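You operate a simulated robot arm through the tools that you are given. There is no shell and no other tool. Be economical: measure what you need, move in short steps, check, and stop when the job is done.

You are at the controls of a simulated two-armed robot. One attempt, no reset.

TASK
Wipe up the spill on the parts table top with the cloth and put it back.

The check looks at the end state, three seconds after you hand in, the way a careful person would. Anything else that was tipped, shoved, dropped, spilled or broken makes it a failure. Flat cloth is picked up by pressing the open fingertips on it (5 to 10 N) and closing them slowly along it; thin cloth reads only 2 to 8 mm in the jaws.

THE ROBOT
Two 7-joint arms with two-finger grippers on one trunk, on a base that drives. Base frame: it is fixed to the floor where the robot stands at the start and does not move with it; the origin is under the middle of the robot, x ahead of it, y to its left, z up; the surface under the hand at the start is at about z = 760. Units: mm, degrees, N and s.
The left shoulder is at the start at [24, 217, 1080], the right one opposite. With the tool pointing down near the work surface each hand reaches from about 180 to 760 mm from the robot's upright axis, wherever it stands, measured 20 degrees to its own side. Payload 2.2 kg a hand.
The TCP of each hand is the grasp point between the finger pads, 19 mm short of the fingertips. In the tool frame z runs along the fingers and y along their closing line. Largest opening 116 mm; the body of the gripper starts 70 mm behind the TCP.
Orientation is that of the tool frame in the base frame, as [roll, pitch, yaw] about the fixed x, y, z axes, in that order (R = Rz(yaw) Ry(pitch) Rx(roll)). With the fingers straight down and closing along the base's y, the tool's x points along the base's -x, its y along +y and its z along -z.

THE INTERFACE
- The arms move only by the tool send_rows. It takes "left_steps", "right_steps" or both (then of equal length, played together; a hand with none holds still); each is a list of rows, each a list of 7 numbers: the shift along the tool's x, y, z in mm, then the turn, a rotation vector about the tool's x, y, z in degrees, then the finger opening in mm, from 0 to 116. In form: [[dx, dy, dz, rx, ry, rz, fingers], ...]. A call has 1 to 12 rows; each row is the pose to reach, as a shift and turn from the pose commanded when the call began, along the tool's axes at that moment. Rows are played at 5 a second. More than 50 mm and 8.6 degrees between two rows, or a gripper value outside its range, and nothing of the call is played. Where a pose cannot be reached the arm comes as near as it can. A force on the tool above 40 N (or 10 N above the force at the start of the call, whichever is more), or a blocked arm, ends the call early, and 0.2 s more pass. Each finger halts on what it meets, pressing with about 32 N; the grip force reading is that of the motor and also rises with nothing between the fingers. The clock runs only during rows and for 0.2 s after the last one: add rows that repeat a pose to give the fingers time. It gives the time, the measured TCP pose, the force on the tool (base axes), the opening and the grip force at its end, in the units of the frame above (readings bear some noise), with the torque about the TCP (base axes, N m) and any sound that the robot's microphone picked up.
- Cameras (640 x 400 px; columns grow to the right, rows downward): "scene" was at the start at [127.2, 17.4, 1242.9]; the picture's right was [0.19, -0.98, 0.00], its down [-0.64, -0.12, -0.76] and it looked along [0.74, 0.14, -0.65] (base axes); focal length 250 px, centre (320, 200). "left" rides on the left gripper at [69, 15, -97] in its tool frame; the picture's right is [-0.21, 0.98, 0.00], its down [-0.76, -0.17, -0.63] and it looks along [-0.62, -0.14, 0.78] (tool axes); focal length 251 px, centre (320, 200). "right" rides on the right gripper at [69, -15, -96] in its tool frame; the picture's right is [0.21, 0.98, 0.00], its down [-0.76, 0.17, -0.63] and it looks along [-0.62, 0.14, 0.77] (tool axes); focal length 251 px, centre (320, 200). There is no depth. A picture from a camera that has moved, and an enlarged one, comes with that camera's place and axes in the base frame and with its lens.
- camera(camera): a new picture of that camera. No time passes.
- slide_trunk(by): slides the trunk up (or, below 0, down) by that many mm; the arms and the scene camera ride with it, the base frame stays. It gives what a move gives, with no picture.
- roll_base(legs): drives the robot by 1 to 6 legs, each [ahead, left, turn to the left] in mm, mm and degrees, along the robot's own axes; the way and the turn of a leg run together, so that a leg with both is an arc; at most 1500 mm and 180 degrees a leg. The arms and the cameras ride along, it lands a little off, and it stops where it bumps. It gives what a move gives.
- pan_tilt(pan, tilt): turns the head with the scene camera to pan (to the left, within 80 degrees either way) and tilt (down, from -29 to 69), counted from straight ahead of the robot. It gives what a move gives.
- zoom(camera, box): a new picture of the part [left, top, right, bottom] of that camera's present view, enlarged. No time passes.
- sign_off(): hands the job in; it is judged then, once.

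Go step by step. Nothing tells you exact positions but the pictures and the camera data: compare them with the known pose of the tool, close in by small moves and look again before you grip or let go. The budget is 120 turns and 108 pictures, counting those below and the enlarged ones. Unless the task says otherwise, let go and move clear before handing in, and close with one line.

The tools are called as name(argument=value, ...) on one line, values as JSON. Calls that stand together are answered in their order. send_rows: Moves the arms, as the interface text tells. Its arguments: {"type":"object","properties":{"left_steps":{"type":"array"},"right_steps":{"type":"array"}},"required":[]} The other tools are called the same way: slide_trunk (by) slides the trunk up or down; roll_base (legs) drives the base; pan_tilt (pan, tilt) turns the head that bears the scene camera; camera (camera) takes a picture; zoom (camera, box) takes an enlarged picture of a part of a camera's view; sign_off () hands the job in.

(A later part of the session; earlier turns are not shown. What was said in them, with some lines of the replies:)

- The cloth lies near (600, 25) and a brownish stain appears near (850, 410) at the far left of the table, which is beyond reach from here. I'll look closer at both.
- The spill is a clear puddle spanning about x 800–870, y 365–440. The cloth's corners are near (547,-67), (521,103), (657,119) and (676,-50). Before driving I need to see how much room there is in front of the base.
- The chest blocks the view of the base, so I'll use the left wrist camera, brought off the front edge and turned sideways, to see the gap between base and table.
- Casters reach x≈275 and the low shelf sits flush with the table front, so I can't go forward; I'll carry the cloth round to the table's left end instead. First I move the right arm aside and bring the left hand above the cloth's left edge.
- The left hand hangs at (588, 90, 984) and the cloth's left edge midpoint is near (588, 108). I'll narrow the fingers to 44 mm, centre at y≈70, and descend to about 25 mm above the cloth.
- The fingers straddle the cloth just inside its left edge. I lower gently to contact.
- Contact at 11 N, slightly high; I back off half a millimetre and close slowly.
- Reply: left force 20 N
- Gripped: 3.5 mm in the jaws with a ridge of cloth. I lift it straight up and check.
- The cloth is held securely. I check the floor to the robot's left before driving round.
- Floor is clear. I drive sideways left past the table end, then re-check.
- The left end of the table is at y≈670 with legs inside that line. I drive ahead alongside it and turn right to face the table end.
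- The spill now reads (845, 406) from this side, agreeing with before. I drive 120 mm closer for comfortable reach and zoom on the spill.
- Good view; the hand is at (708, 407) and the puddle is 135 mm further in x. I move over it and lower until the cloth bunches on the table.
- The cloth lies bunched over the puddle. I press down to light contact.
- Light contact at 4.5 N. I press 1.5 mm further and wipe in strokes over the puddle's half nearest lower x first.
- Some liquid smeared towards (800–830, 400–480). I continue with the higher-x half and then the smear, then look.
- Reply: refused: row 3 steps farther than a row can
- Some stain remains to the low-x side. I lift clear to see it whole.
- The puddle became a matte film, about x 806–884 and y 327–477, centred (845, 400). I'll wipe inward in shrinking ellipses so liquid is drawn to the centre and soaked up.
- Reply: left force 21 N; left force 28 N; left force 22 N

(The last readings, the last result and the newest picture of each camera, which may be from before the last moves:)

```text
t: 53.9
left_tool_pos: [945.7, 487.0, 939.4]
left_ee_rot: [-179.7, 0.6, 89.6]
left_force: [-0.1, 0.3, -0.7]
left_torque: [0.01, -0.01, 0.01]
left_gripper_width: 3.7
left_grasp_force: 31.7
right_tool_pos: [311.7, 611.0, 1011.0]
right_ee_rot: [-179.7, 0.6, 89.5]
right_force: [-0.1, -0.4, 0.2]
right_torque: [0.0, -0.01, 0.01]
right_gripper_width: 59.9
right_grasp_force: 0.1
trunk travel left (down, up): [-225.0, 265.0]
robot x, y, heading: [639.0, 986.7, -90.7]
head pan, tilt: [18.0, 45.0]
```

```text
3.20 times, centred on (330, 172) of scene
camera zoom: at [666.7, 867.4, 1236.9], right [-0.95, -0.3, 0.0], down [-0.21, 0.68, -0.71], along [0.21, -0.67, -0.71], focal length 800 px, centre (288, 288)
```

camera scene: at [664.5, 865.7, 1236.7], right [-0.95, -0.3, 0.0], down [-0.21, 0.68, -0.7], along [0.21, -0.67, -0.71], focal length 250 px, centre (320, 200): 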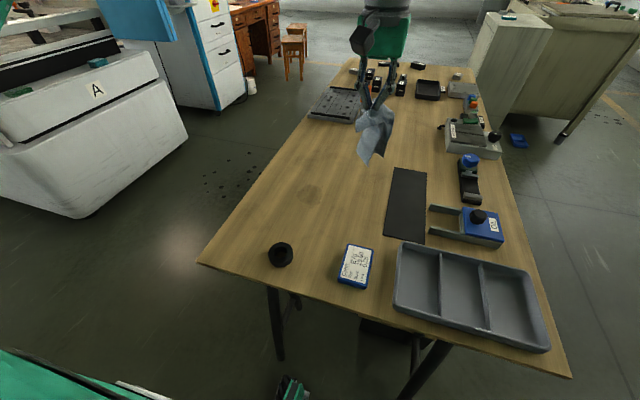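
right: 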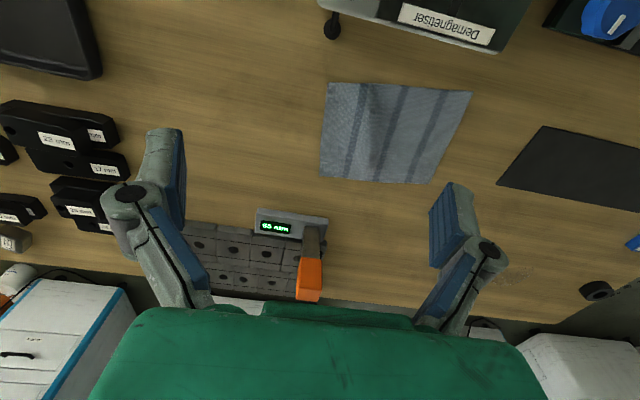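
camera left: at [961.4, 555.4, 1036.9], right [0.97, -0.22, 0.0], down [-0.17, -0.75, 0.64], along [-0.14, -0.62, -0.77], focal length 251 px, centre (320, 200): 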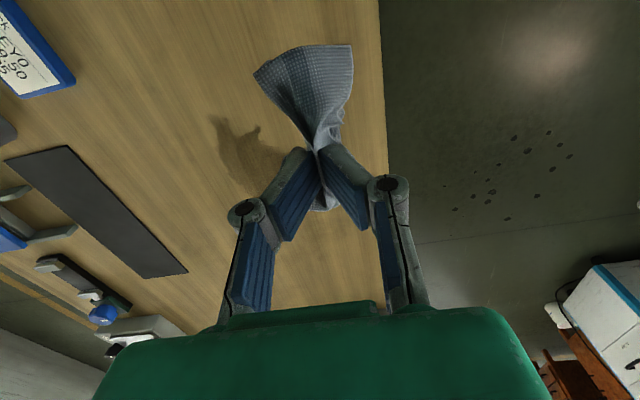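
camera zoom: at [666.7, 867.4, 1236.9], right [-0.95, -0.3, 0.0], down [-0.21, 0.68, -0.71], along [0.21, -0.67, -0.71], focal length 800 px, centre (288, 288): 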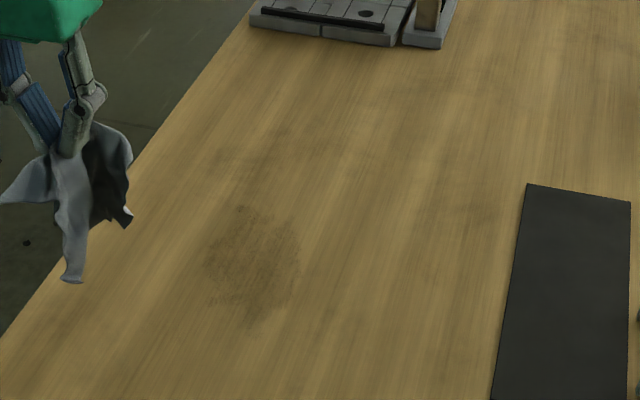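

Much fainter now, with only a faint film left. I repeat the pattern with slightly offset paths.

send_rows(left_steps=[[0, -40, 25, 0, 0, 0, 0], [0, -75, 60, 0, 0, 0, 0], [0, -100, 100, 0, 0, 0, 0], [0, -100, 140, 0, 0, 0, 0], [0, -100, 158, 0, 0, 0, 0], [0, -100, 160.5, 0, 0, 0, 0]])

send_rows(left_steps=[[-20, -40, 0, 0, 0, 0, 0], [-60, -45, 0, 0, 0, 0, 0], [-105, -40, 0, 0, 0, 0, 0], [-150, -25, 0, 0, 0, 0, 0], [-165, -10, 0, 0, 0, 0, 0], [-120, -22, 0, 0, 0, 0, 0], [-75, -28, 0, 0, 0, 0, 0], [-30, -22, 0, 0, 0, 0, 0], [-5, -8, 0, 0, 0, 0, 0], [-45, -10, 0, 0, 0, 0, 0], [-90, -10, 0, 0, 0, 0, 0], [-135, -5, 0, 0, 0, 0, 0]])

send_rows(left_steps=[[-30, 15, 0, 0, 0, 0, 0], [5, 15, 0, 0, 0, 0, 0], [50, 12, 0, 0, 0, 0, 0], [95, 12, 0, 0, 0, 0, 0], [120, 25, 0, 0, 0, 0, 0], [80, 30, 0, 0, 0, 0, 0], [35, 30, 0, 0, 0, 0, 0], [-10, 32, 0, 0, 0, 0, 0], [0, 50, 0, 0, 0, 0, 0], [45, 48, 0, 0, 0, 0, 0], [85, 45, 0, 0, 0, 0, 0], [60, 15, 0, 0, 0, 0, 0]])

send_rows(left_steps=[[0, 0, -40, 0, 0, 0, 0], [0, 10, -85, 0, 0, 0, 0], [0, 40, -120, 0, 0, 0, 0], [0, 75, -150, 0, 0, 0, 0], [40, 100, -160, 0, 0, 0, 0], [80, 100, -160, 0, 0, 0, 0]])

zoom(camera="scene", box=[230, 110, 430, 235])

```text
t: 55.2
left_tool_pos: [844.7, 486.2, 780.3]
left_ee_rot: [179.9, 0.9, 89.6]
left_force: [6.3, 0.1, 23.1]
left_torque: [0.02, -0.26, 0.0]
left_gripper_width: 3.5
left_grasp_force: 32.1
right_tool_pos: [310.2, 610.8, 1012.0]
right_ee_rot: [-179.9, 0.6, 89.6]
right_force: [-0.8, -0.4, -1.2]
right_torque: [0.02, 0.0, 0.05]
right_gripper_width: 60.2
right_grasp_force: 0.1
trunk travel left (down, up): [-225.0, 265.0]
robot x, y, heading: [644.7, 989.4, -90.3]
head pan, tilt: [18.0, 45.0]
```

```text
t: 57.9
left_tool_pos: [835.6, 353.0, 780.6]
left_ee_rot: [-180.0, 0.5, 89.5]
left_force: [-0.5, 0.3, 3.7]
left_torque: [0.01, 0.03, 0.0]
left_gripper_width: 3.5
left_grasp_force: 32.2
right_tool_pos: [310.4, 610.6, 1011.7]
right_ee_rot: [-179.9, 0.4, 89.6]
right_force: [0.1, -0.2, -0.4]
right_torque: [-0.01, 0.01, -0.01]
right_gripper_width: 60.0
right_grasp_force: 0.1
trunk travel left (down, up): [-225.0, 265.0]
robot x, y, heading: [641.9, 988.5, -90.3]
head pan, tilt: [18.0, 45.0]
```

```text
t: 60.5
left_tool_pos: [852.1, 414.0, 780.5]
left_ee_rot: [179.9, 0.6, 89.6]
left_force: [4.0, 1.8, 16.3]
left_torque: [0.11, -0.18, 0.01]
left_gripper_width: 3.5
left_grasp_force: 32.3
right_tool_pos: [310.3, 611.0, 1011.0]
right_ee_rot: [180.0, 0.6, 89.6]
right_force: [-0.7, -0.2, 0.2]
right_torque: [0.04, -0.01, 0.04]
right_gripper_width: 59.9
right_grasp_force: 0.1
trunk travel left (down, up): [-225.0, 265.0]
robot x, y, heading: [641.2, 989.2, -90.7]
head pan, tilt: [18.0, 45.0]
```

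```text
t: 61.9
left_tool_pos: [954.0, 492.1, 938.0]
left_ee_rot: [-179.8, 0.6, 89.5]
left_force: [0.3, 0.0, 0.4]
left_torque: [-0.03, 0.02, -0.02]
left_gripper_width: 3.7
left_grasp_force: 32.1
right_tool_pos: [310.8, 612.0, 1011.2]
right_ee_rot: [-179.9, 0.6, 89.6]
right_force: [0.3, -0.3, -0.5]
right_torque: [-0.02, -0.01, -0.03]
right_gripper_width: 60.2
right_grasp_force: 0.1
trunk travel left (down, up): [-225.0, 265.0]
robot x, y, heading: [640.6, 988.8, -90.6]
head pan, tilt: [18.0, 45.0]
```

```text
3.20 times, centred on (330, 172) of scene
camera zoom: at [666.2, 867.6, 1236.9], right [-0.95, -0.3, 0.0], down [-0.21, 0.68, -0.71], along [0.21, -0.67, -0.71], focal length 800 px, centre (288, 288)
```

zoom: 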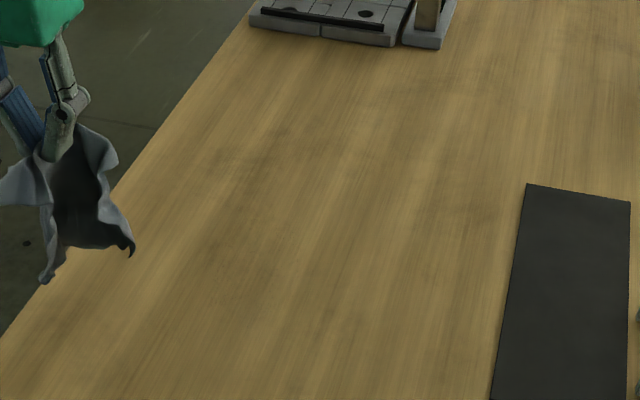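

The table looks clean; a tighter look to be sure.

zoom(camera="scene", box=[270, 155, 350, 225])

camera(camera="left")

camera(camera="scene")

```text
5.71 times, centred on (310, 190) of scene
camera zoom: at [666.2, 867.6, 1236.9], right [-0.95, -0.3, 0.0], down [-0.21, 0.68, -0.71], along [0.21, -0.67, -0.71], focal length 1429 px, centre (377, 257)
```

zoom: 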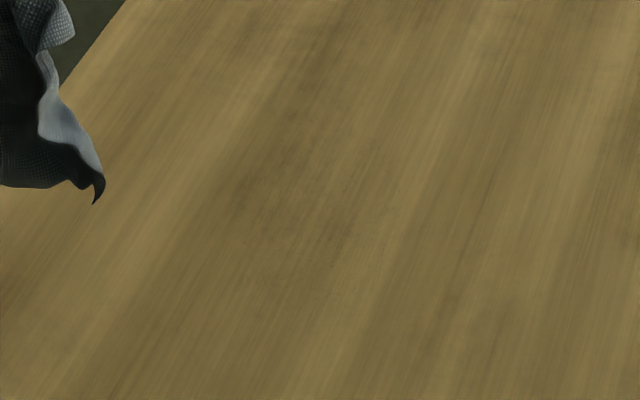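

```text
76 pictures are left
camera left: at [970.0, 562.7, 1034.8], right [0.97, -0.22, 0.0], down [-0.17, -0.75, 0.64], along [-0.14, -0.62, -0.77], focal length 251 px, centre (320, 200)
```

left: 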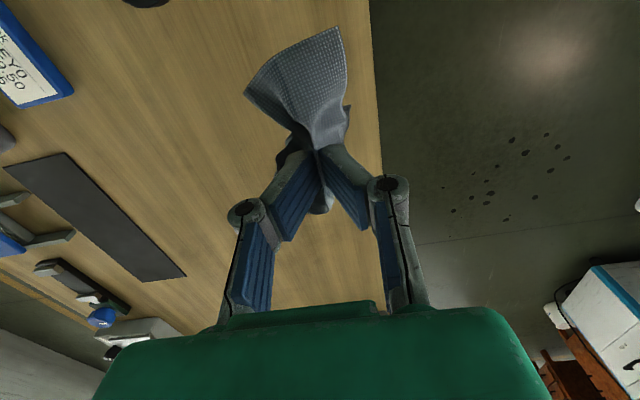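

```text
75 pictures are left
camera scene: at [666.2, 867.6, 1236.9], right [-0.95, -0.3, 0.0], down [-0.21, 0.68, -0.71], along [0.21, -0.67, -0.71], focal length 250 px, centre (320, 200)
```

scene: 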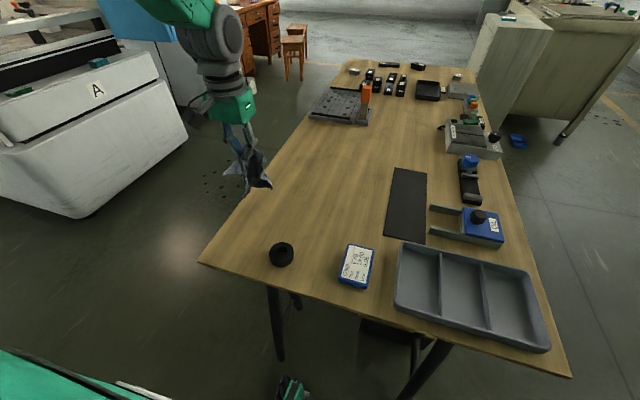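

Nearly clean; there are faint specks near (842, 380). One more cross-direction pass to finish.

send_rows(left_steps=[[-35, -25, 0, 0, 0, 0, 0], [-65, -60, 10, 0, 0, 0, 0], [-95, -90, 30, 0, 0, 0, 0], [-120, -115, 60, 0, 0, 0, 0], [-147, -139, 90, 0, 0, 0, 0], [-147, -139, 130, 0, 0, 0, 0], [-147, -139, 155, 0, 0, 0, 0], [-147, -139, 160.5, 0, 0, 0, 0]])

send_rows(left_steps=[[0, 35, 0, 0, 0, 0, 0], [5, 65, 0, 0, 0, 0, 0], [18, 30, 0, 0, 0, 0, 0], [20, -5, 0, 0, 0, 0, 0], [32, 30, 0, 0, 0, 0, 0], [36, 65, 0, 0, 0, 0, 0], [46, 30, 0, 0, 0, 0, 0], [50, -5, 0, 0, 0, 0, 0], [60, 30, 0, 0, 0, 0, 0], [65, 65, 0, 0, 0, 0, 0], [75, 30, 0, 0, 0, 0, 0], [80, -5, 0, 0, 0, 0, 0]])

send_rows(left_steps=[[8, 30, 0, 0, 0, 0, 0], [15, 65, 0, 0, 0, 0, 0], [22, 30, 0, 0, 0, 0, 0], [28, 0, 0, 0, 0, 0, 0], [0, 25, 0, 0, 0, 0, 0], [-40, 30, 0, 0, 0, 0, 0], [-40, 15, 0, 0, 0, 0, 0], [-25, 25, 0, 0, 0, 0, 0], [0, 30, 0, 0, 0, 0, 0], [0, 30, -40, 0, 0, 0, 0], [0, 55, -80, 0, 0, 0, 0], [0, 90, -115, 0, 0, 0, 0]])

send_rows(left_steps=[[20, 30, -30, 0, 0, 0, 0], [50, 50, -45, 0, 0, 0, 0], [70, 50, -45, 0, 0, 0, 0]])

zoom(camera="scene", box=[270, 155, 350, 225])

camera(camera="scene")

```text
t: 63.6
left_tool_pos: [814.6, 344.4, 781.0]
left_ee_rot: [-179.9, 0.8, 89.6]
left_force: [0.7, -0.2, 6.9]
left_torque: [-0.06, -0.04, 0.01]
left_gripper_width: 3.7
left_grasp_force: 32.1
right_tool_pos: [310.8, 612.2, 1010.8]
right_ee_rot: [-179.9, 0.6, 89.6]
right_force: [0.2, 0.9, 0.2]
right_torque: [-0.04, 0.01, 0.01]
right_gripper_width: 59.9
right_grasp_force: 0.0
trunk travel left (down, up): [-225.0, 265.0]
robot x, y, heading: [638.9, 988.9, -90.4]
head pan, tilt: [18.0, 45.0]
```

```text
t: 66.2
left_tool_pos: [807.2, 427.2, 779.9]
left_ee_rot: [179.9, 0.7, 89.6]
left_force: [11.8, -0.4, 28.8]
left_torque: [0.0, -0.3, -0.02]
left_gripper_width: 3.6
left_grasp_force: 32.3
right_tool_pos: [307.3, 612.6, 1010.8]
right_ee_rot: [180.0, 0.6, 89.5]
right_force: [-0.1, 0.2, -0.4]
right_torque: [-0.02, -0.05, 0.03]
right_gripper_width: 60.1
right_grasp_force: 0.0
trunk travel left (down, up): [-225.0, 265.0]
robot x, y, heading: [638.5, 986.2, -90.6]
head pan, tilt: [18.0, 45.0]
```

```text
t: 68.8
left_tool_pos: [897.0, 427.3, 896.3]
left_ee_rot: [-179.9, 0.5, 89.4]
left_force: [-0.7, -0.3, 0.7]
left_torque: [-0.02, 0.04, -0.02]
left_gripper_width: 3.5
left_grasp_force: 32.4
right_tool_pos: [309.8, 612.3, 1009.7]
right_ee_rot: [-179.9, 0.5, 89.4]
right_force: [-0.6, 0.9, 0.0]
right_torque: [-0.03, 0.02, 0.03]
right_gripper_width: 60.0
right_grasp_force: 0.0
trunk travel left (down, up): [-225.0, 265.0]
robot x, y, heading: [641.0, 984.8, -90.6]
head pan, tilt: [18.0, 45.0]
```

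```text
t: 69.7
left_tool_pos: [952.7, 496.6, 937.6]
left_ee_rot: [-179.8, 0.5, 89.6]
left_force: [-0.7, -1.3, 0.2]
left_torque: [0.02, 0.01, 0.0]
left_gripper_width: 3.5
left_grasp_force: 32.4
right_tool_pos: [312.4, 610.1, 1011.5]
right_ee_rot: [-179.8, 0.4, 89.6]
right_force: [0.6, -0.1, 0.6]
right_torque: [0.0, 0.0, 0.0]
right_gripper_width: 59.8
right_grasp_force: 0.1
trunk travel left (down, up): [-225.0, 265.0]
robot x, y, heading: [642.0, 984.3, -90.6]
head pan, tilt: [18.0, 45.0]
```

```text
5.71 times, centred on (310, 190) of scene
camera zoom: at [669.7, 866.4, 1236.7], right [-0.95, -0.3, 0.0], down [-0.22, 0.68, -0.7], along [0.21, -0.67, -0.71], focal length 1429 px, centre (377, 257)
```

zoom: 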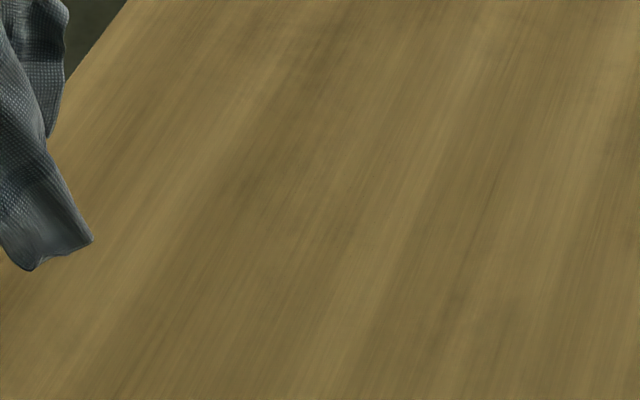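

```text
73 pictures are left
camera scene: at [669.7, 866.4, 1236.7], right [-0.95, -0.3, 0.0], down [-0.22, 0.68, -0.7], along [0.21, -0.67, -0.71], focal length 250 px, centre (320, 200)
```

scene: 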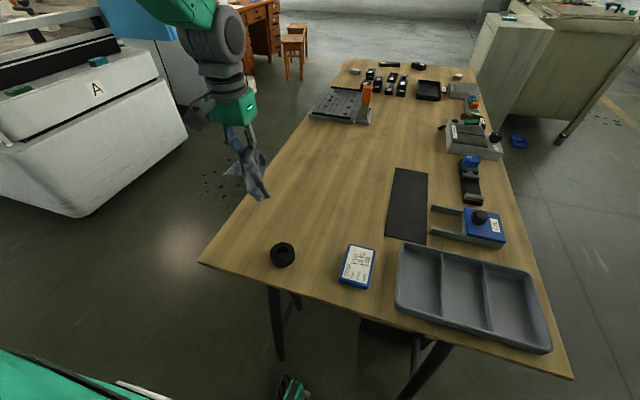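

The table is clean. I retract the hand to its travel pose and drive back the way I came.

send_rows(left_steps=[[-13, -35, -18, 0, 0, 0, 0], [-26, -70, -36, 0, 0, 0, 0], [-39, -105, -54, 0, 0, 0, 0], [-52, -140, -72, 0, 0, 0, 0], [-65, -175, -90, 0, 0, 0, 0], [-78, -210, -102, 0, 0, 0, 0], [-91, -243, -102, 0, 0, 0, 0]])

roll_base(legs=[[-120, 0, 0], [0, 0, 90.5], [-645, 0, 0]])

```text
t: 71.2
left_tool_pos: [706.3, 407.8, 1041.8]
left_ee_rot: [-179.9, 0.5, 89.6]
left_force: [-0.4, -0.2, 0.0]
left_torque: [0.03, 0.04, -0.01]
left_gripper_width: 3.3
left_grasp_force: 32.6
right_tool_pos: [311.2, 609.4, 1010.1]
right_ee_rot: [-179.9, 0.6, 89.6]
right_force: [-0.5, -0.9, 0.4]
right_torque: [0.0, 0.02, 0.02]
right_gripper_width: 60.2
right_grasp_force: 0.1
trunk travel left (down, up): [-225.0, 265.0]
robot x, y, heading: [641.4, 989.7, -90.5]
head pan, tilt: [18.0, 45.0]
```

```text
t: 79.4
left_tool_pos: [581.2, 1179.7, 1041.7]
left_ee_rot: [-179.9, 0.5, 178.9]
left_force: [0.1, -1.0, -0.2]
left_torque: [0.04, -0.01, -0.03]
left_gripper_width: 3.6
left_grasp_force: 31.8
right_tool_pos: [373.8, 785.6, 1011.5]
right_ee_rot: [-179.9, 0.6, 178.8]
right_force: [-0.3, -0.4, 0.1]
right_torque: [0.03, -0.03, 0.0]
right_gripper_width: 60.1
right_grasp_force: 0.2
trunk travel left (down, up): [-225.0, 265.0]
robot x, y, heading: [2.2, 1124.8, -1.2]
head pan, tilt: [18.0, 45.0]
```

roll_base(legs=[[0, 0, 1.2], [0, -1124, 0]])

pan_tilt(pan=5, tilt=45)

camera(camera="scene")

camera(camera="left")

```text
t: 85.5
left_tool_pos: [576.2, 77.5, 1043.3]
left_ee_rot: [-179.8, 0.7, 179.8]
left_force: [-0.2, -0.5, 0.1]
left_torque: [0.01, 0.01, -0.03]
left_gripper_width: 3.7
left_grasp_force: 32.1
right_tool_pos: [375.9, -320.3, 1012.6]
right_ee_rot: [-179.9, 0.7, 179.8]
right_force: [-0.1, -0.1, 0.3]
right_torque: [0.01, 0.01, 0.01]
right_gripper_width: 60.0
right_grasp_force: 0.0
trunk travel left (down, up): [-225.0, 265.0]
robot x, y, heading: [-1.6, 7.1, -0.2]
head pan, tilt: [18.0, 45.0]
```

```text
t: 86.2
left_tool_pos: [573.8, 76.5, 1045.3]
left_ee_rot: [-179.9, 0.8, 179.9]
left_force: [0.6, 0.5, 0.8]
left_torque: [0.02, -0.01, 0.0]
left_gripper_width: 3.9
left_grasp_force: 32.2
right_tool_pos: [374.2, -320.8, 1013.4]
right_ee_rot: [-179.8, 0.9, 179.9]
right_force: [-0.9, 0.1, -0.9]
right_torque: [0.02, 0.02, 0.0]
right_gripper_width: 59.9
right_grasp_force: 0.0
trunk travel left (down, up): [-225.0, 265.0]
robot x, y, heading: [4.6, 9.9, 0.0]
head pan, tilt: [5.0, 45.0]
```

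```text
72 pictures are left
camera scene: at [125.2, 13.8, 1236.8], right [0.09, -1.0, 0.0], down [-0.71, -0.06, -0.7], along [0.7, 0.06, -0.71], focal length 250 px, centre (320, 200)
```

scene: 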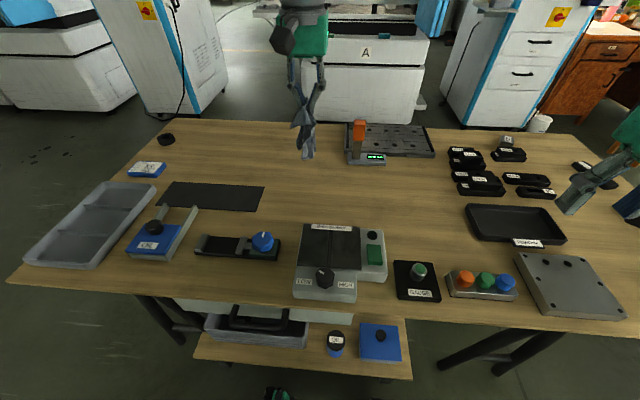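

```text
71 pictures are left
camera left: at [503.0, 93.0, 1141.1], right [0.22, 0.98, 0.0], down [0.75, -0.17, 0.64], along [0.63, -0.14, -0.77], focal length 251 px, centre (320, 200)
```

left: 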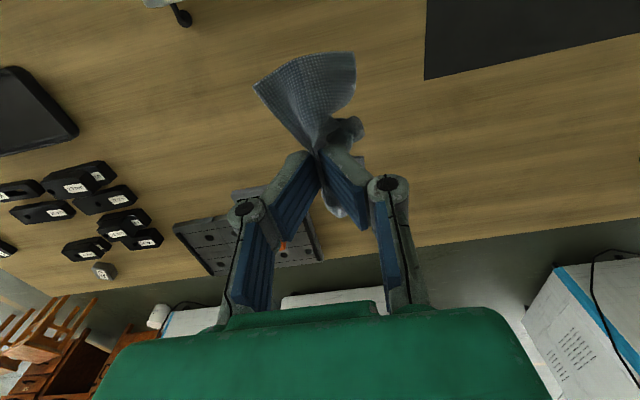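

Back at the start pose with the cloth over its old place. I lower with the hand to the right (y≈-35) so the hanging part lands first, then drag left so it trails flat to its original spot.

send_rows(left_steps=[[-5, -30, 20, 0, 0, 0, 0], [-10, -60, 50, 0, 0, 0, 0], [-13, -90, 85, 0, 0, 0, 0], [-13, -112, 120, 0, 0, 0, 0], [-13, -115, 145, 0, 0, 0, 0], [-13, -112, 170, 0, 0, 0, 0], [-13, -95, 195, 0, 0, 0, 0], [-13, -75, 215, 0, 0, 0, 0], [-13, -55, 232, 0, 0, 0, 0], [-13, -35, 246, 0, 0, 0, 0], [-13, -15, 254, 0, 0, 0, 0], [-13, 2, 258, 0, 0, 0, 0]])

camera(camera="left")

zoom(camera="scene", box=[240, 120, 420, 235])

```text
t: 88.8
left_tool_pos: [590.0, 77.5, 788.8]
left_ee_rot: [-179.8, 0.8, 179.8]
left_force: [0.3, -1.3, 0.2]
left_torque: [0.0, 0.01, 0.02]
left_gripper_width: 3.6
left_grasp_force: 32.1
right_tool_pos: [373.0, -320.7, 1013.8]
right_ee_rot: [-179.8, 0.9, 179.9]
right_force: [0.9, 0.0, 0.1]
right_torque: [-0.02, 0.0, 0.01]
right_gripper_width: 60.3
right_grasp_force: 0.0
trunk travel left (down, up): [-225.0, 265.0]
robot x, y, heading: [1.2, 8.3, -0.0]
head pan, tilt: [5.0, 45.0]
```

```text
70 pictures are left
camera left: at [519.7, 92.9, 884.0], right [0.22, 0.98, 0.0], down [0.75, -0.17, 0.64], along [0.63, -0.14, -0.77], focal length 251 px, centre (320, 200)
```

left: 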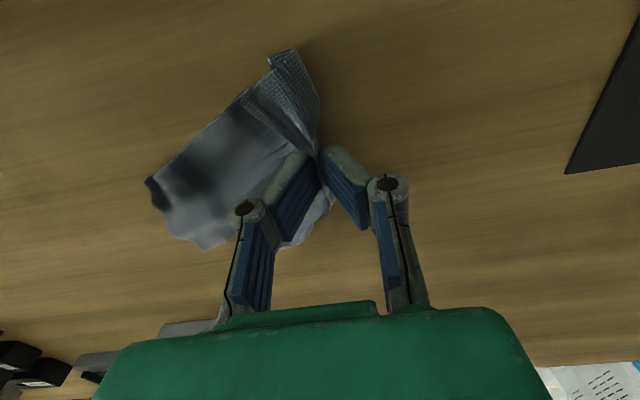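

```text
3.48 times, centred on (330, 178) of scene
camera zoom: at [125.8, 12.0, 1236.7], right [0.08, -1.0, 0.0], down [-0.71, -0.06, -0.7], along [0.7, 0.06, -0.71], focal length 870 px, centre (285, 278)
```

zoom: 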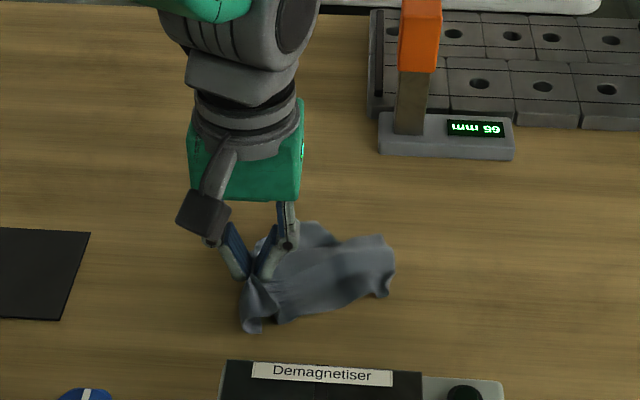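

The cloth trails nicely over its old place. I lower to light contact and open slowly so the fingers spread the gathered part back out.

send_rows(left_steps=[[0, -3, 5, 0, 0, 0, 0], [0, -3, 8, 0, 0, 0, 0], [0, -3, 8, 0, 0, 0, 4], [0, -3, 8, 0, 0, 0, 10], [0, -3, 8, 0, 0, 0, 16], [0, -3, 8, 0, 0, 0, 22], [0, -3, 8, 0, 0, 0, 28], [0, -3, 8, 0, 0, 0, 34], [0, -3, 8, 0, 0, 0, 40], [0, -3, 8, 0, 0, 0, 46], [0, -3, 8, 0, 0, 0, 52]])

send_rows(left_steps=[[0, 0, -5, 0, 0, 0, 52], [0, 0, -20, 0, 0, 0, 54], [0, 0, -55, 0, 0, 0, 60], [0, 0, -100, 0, 0, 0, 60], [0, 0, -150, 0, 0, 0, 60], [0, 0, -200, 0, 0, 0, 60], [0, 0, -200, 0, 0, 0, 60]])

camera(camera="left")

zoom(camera="scene", box=[240, 120, 420, 235])

```text
t: 91.2
left_tool_pos: [591.4, 73.7, 779.2]
left_ee_rot: [-180.0, 0.9, 179.8]
left_force: [0.4, 1.1, 6.7]
left_torque: [0.04, -0.07, 0.03]
left_gripper_width: 53.4
left_grasp_force: 0.0
right_tool_pos: [373.6, -322.2, 1013.9]
right_ee_rot: [-179.9, 0.9, 179.9]
right_force: [0.4, -0.8, 0.1]
right_torque: [-0.02, 0.0, -0.01]
right_gripper_width: 59.8
right_grasp_force: 0.0
trunk travel left (down, up): [-225.0, 265.0]
robot x, y, heading: [6.1, 5.8, 0.0]
head pan, tilt: [5.0, 45.0]
```

```text
t: 92.8
left_tool_pos: [590.1, 76.1, 977.4]
left_ee_rot: [-179.9, 0.7, 179.9]
left_force: [0.3, -0.6, 0.6]
left_torque: [0.01, 0.04, -0.02]
left_gripper_width: 59.7
left_grasp_force: 0.1
right_tool_pos: [373.5, -321.1, 1013.8]
right_ee_rot: [-179.9, 0.8, 179.9]
right_force: [0.9, 0.6, 0.1]
right_torque: [0.0, -0.01, 0.0]
right_gripper_width: 60.1
right_grasp_force: 0.2
trunk travel left (down, up): [-225.0, 265.0]
robot x, y, heading: [-0.7, 8.9, -0.0]
head pan, tilt: [5.0, 45.0]
```

```text
68 pictures are left
camera left: at [519.8, 92.4, 1074.4], right [0.22, 0.98, 0.0], down [0.75, -0.17, 0.64], along [0.63, -0.14, -0.77], focal length 251 px, centre (320, 200)
```

left: 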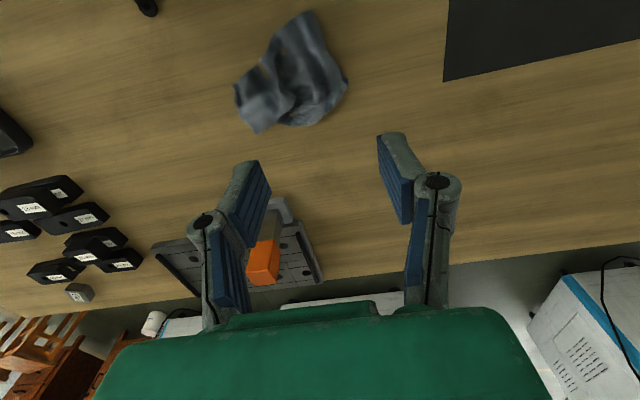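

```text
3.48 times, centred on (330, 178) of scene
camera zoom: at [126.2, 11.7, 1236.6], right [0.08, -1.0, 0.0], down [-0.71, -0.06, -0.7], along [0.7, 0.06, -0.71], focal length 870 px, centre (285, 278)
```

zoom: 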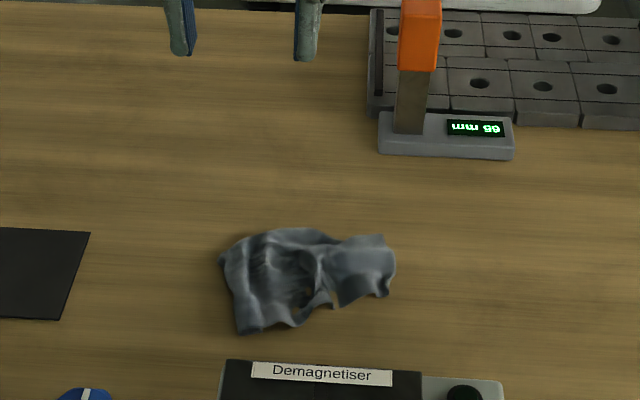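

The cloth is back on its spot, about 20 mm short on the right and rumpled. I'll tidy it by pressing lightly on its right part and sliding it 30 mm right.

send_rows(left_steps=[[-1, -30, 30, 0, 0, 0, 20], [-2, -60, 65, 0, 0, 0, 0], [-2, -86, 100, 0, 0, 0, 0], [-2, -86, 140, 0, 0, 0, 0], [-2, -86, 175, 0, 0, 0, 0], [-2, -86, 190, 0, 0, 0, 0], [-2, -86, 194, 0, 0, 0, 0]])

camera(camera="left")

```text
t: 94.4
left_tool_pos: [591.7, -12.7, 783.7]
left_ee_rot: [-179.8, 0.8, 179.8]
left_force: [-0.1, 0.6, -0.6]
left_torque: [0.02, 0.02, -0.01]
left_gripper_width: 0.2
left_grasp_force: 28.3
right_tool_pos: [372.5, -322.2, 1014.3]
right_ee_rot: [-179.9, 0.9, 179.9]
right_force: [-0.6, 0.4, 0.5]
right_torque: [0.04, -0.01, -0.01]
right_gripper_width: 59.9
right_grasp_force: 0.1
trunk travel left (down, up): [-225.0, 265.0]
robot x, y, heading: [0.2, 9.3, -0.4]
head pan, tilt: [5.0, 45.0]
```

```text
66 pictures are left
camera left: at [522.5, 3.1, 879.8], right [0.22, 0.98, 0.0], down [0.75, -0.17, 0.64], along [0.63, -0.14, -0.77], focal length 251 px, centre (320, 200)
```

left: 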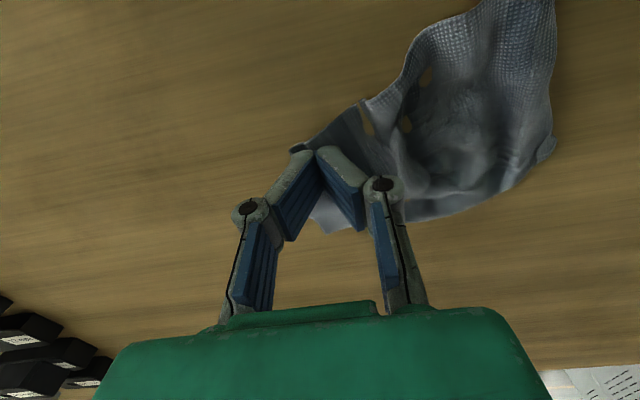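

send_rows(left_steps=[[0, 3, 3, 0, 0, 0, 0], [0, 3, 4.5, 0, 0, 0, 0], [0, -7, 4.5, 0, 0, 0, 0], [0, -17, 4.5, 0, 0, 0, 0], [0, -27, 4.5, 0, 0, 0, 0], [0, -35, 4.5, 0, 0, 0, 0], [0, -35, 4.5, 0, 0, 0, 0]])

send_rows(left_steps=[[0, 0, -10, 0, 0, 0, 0], [0, 0, -40, 0, 0, 0, 0], [0, 10, -80, 0, 0, 0, 0], [0, 40, -115, 0, 0, 0, 0], [0, 75, -150, 0, 0, 0, 0], [0, 100, -185, 0, 0, 0, 0]])

camera(camera="left")

zoom(camera="scene", box=[240, 120, 420, 235])

```text
t: 96.0
left_tool_pos: [592.5, -47.0, 779.4]
left_ee_rot: [-179.9, 0.9, 179.9]
left_force: [0.1, 0.3, -0.3]
left_torque: [0.01, 0.01, -0.03]
left_gripper_width: 0.0
left_grasp_force: 28.3
right_tool_pos: [372.8, -321.5, 1013.3]
right_ee_rot: [-179.9, 0.8, 179.9]
right_force: [0.6, 0.3, 0.0]
right_torque: [0.03, -0.01, 0.01]
right_gripper_width: 60.1
right_grasp_force: 0.0
trunk travel left (down, up): [-225.0, 265.0]
robot x, y, heading: [-0.4, 5.4, -0.3]
head pan, tilt: [5.0, 45.0]
```

```text
t: 97.4
left_tool_pos: [591.1, 56.2, 963.5]
left_ee_rot: [-179.9, 0.6, 179.7]
left_force: [-0.5, 0.6, 0.1]
left_torque: [-0.01, -0.01, 0.03]
left_gripper_width: 0.0
left_grasp_force: 28.5
right_tool_pos: [372.5, -320.5, 1013.3]
right_ee_rot: [-179.7, 0.9, 179.8]
right_force: [0.6, -1.3, 0.1]
right_torque: [-0.01, 0.02, 0.0]
right_gripper_width: 59.9
right_grasp_force: 0.0
trunk travel left (down, up): [-225.0, 265.0]
robot x, y, heading: [3.3, 8.2, -0.3]
head pan, tilt: [5.0, 45.0]
```

```text
65 pictures are left
camera left: at [519.6, 71.8, 1059.6], right [0.22, 0.98, 0.0], down [0.75, -0.17, 0.64], along [0.63, -0.14, -0.77], focal length 251 px, centre (320, 200)
```

left: 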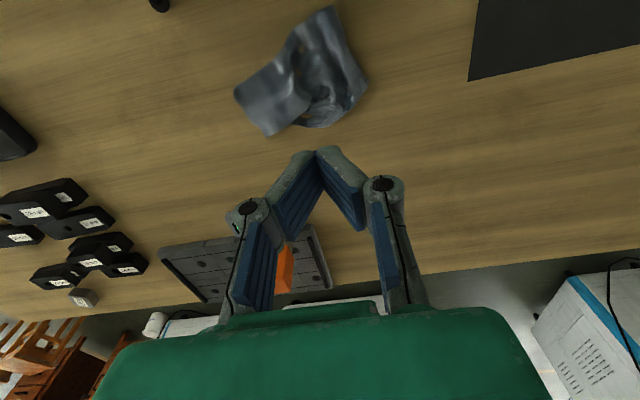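

```text
3.48 times, centred on (330, 178) of scene
camera zoom: at [124.8, 12.9, 1236.8], right [0.08, -1.0, 0.0], down [-0.71, -0.06, -0.7], along [0.7, 0.06, -0.71], focal length 870 px, centre (285, 278)
```

zoom: 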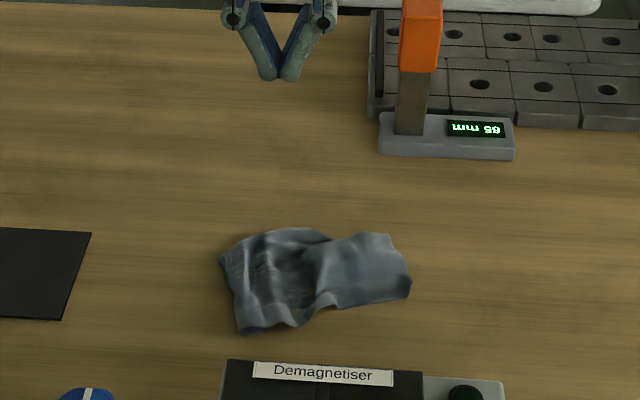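

The cloth now lies smoother, centred on its original place. I move the hand clear and take a last look at the whole table.

send_rows(left_steps=[[15, 40, -10, 0, 0, 0, 30], [30, 80, -20, 0, 0, 0, 60], [45, 120, -20, 0, 0, 0, 60], [60, 160, -20, 0, 0, 0, 60], [75, 200, -20, 0, 0, 0, 60], [90, 240, -20, 0, 0, 0, 60]])

camera(camera="scene")

camera(camera="left")

```text
t: 98.8
left_tool_pos: [500.0, 296.1, 983.8]
left_ee_rot: [-179.7, 1.0, 179.8]
left_force: [0.1, -0.8, -0.7]
left_torque: [-0.01, 0.0, 0.0]
left_gripper_width: 60.0
left_grasp_force: 0.1
right_tool_pos: [373.1, -320.1, 1015.1]
right_ee_rot: [-179.9, 0.9, 179.9]
right_force: [-0.1, -0.3, 0.2]
right_torque: [-0.01, -0.01, -0.04]
right_gripper_width: 59.9
right_grasp_force: 0.1
trunk travel left (down, up): [-225.0, 265.0]
robot x, y, heading: [2.3, 4.9, -0.2]
head pan, tilt: [5.0, 45.0]
```

```text
63 pictures are left
camera scene: at [124.1, 15.1, 1236.9], right [0.08, -1.0, 0.0], down [-0.71, -0.06, -0.71], along [0.7, 0.06, -0.71], focal length 250 px, centre (320, 200)
```

scene: 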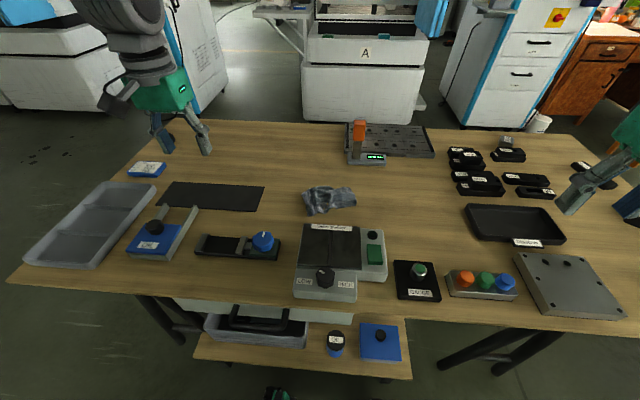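

```text
62 pictures are left
camera left: at [428.5, 312.1, 1079.3], right [0.22, 0.98, 0.0], down [0.75, -0.17, 0.64], along [0.63, -0.14, -0.76], focal length 251 px, centre (320, 200)
```

left: 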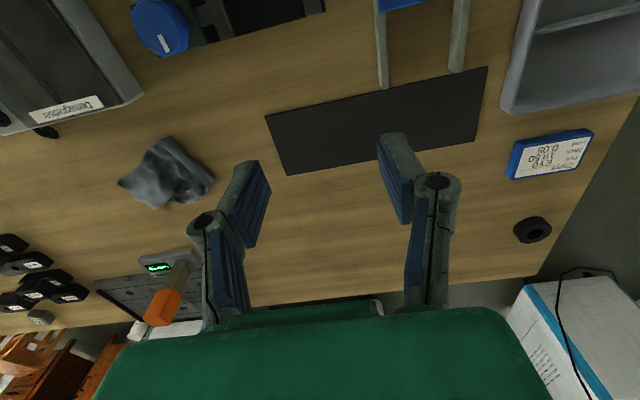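

The table is clean, nothing else has moved, the cloth is back on its spot and the hands are clear, so I hand in.

sign_off()

```text
The job is handed in.
```

I wiped up the spill and put the cloth back on its original spot, a little rumpled. From the final pictures, nothing else on the table has moved.
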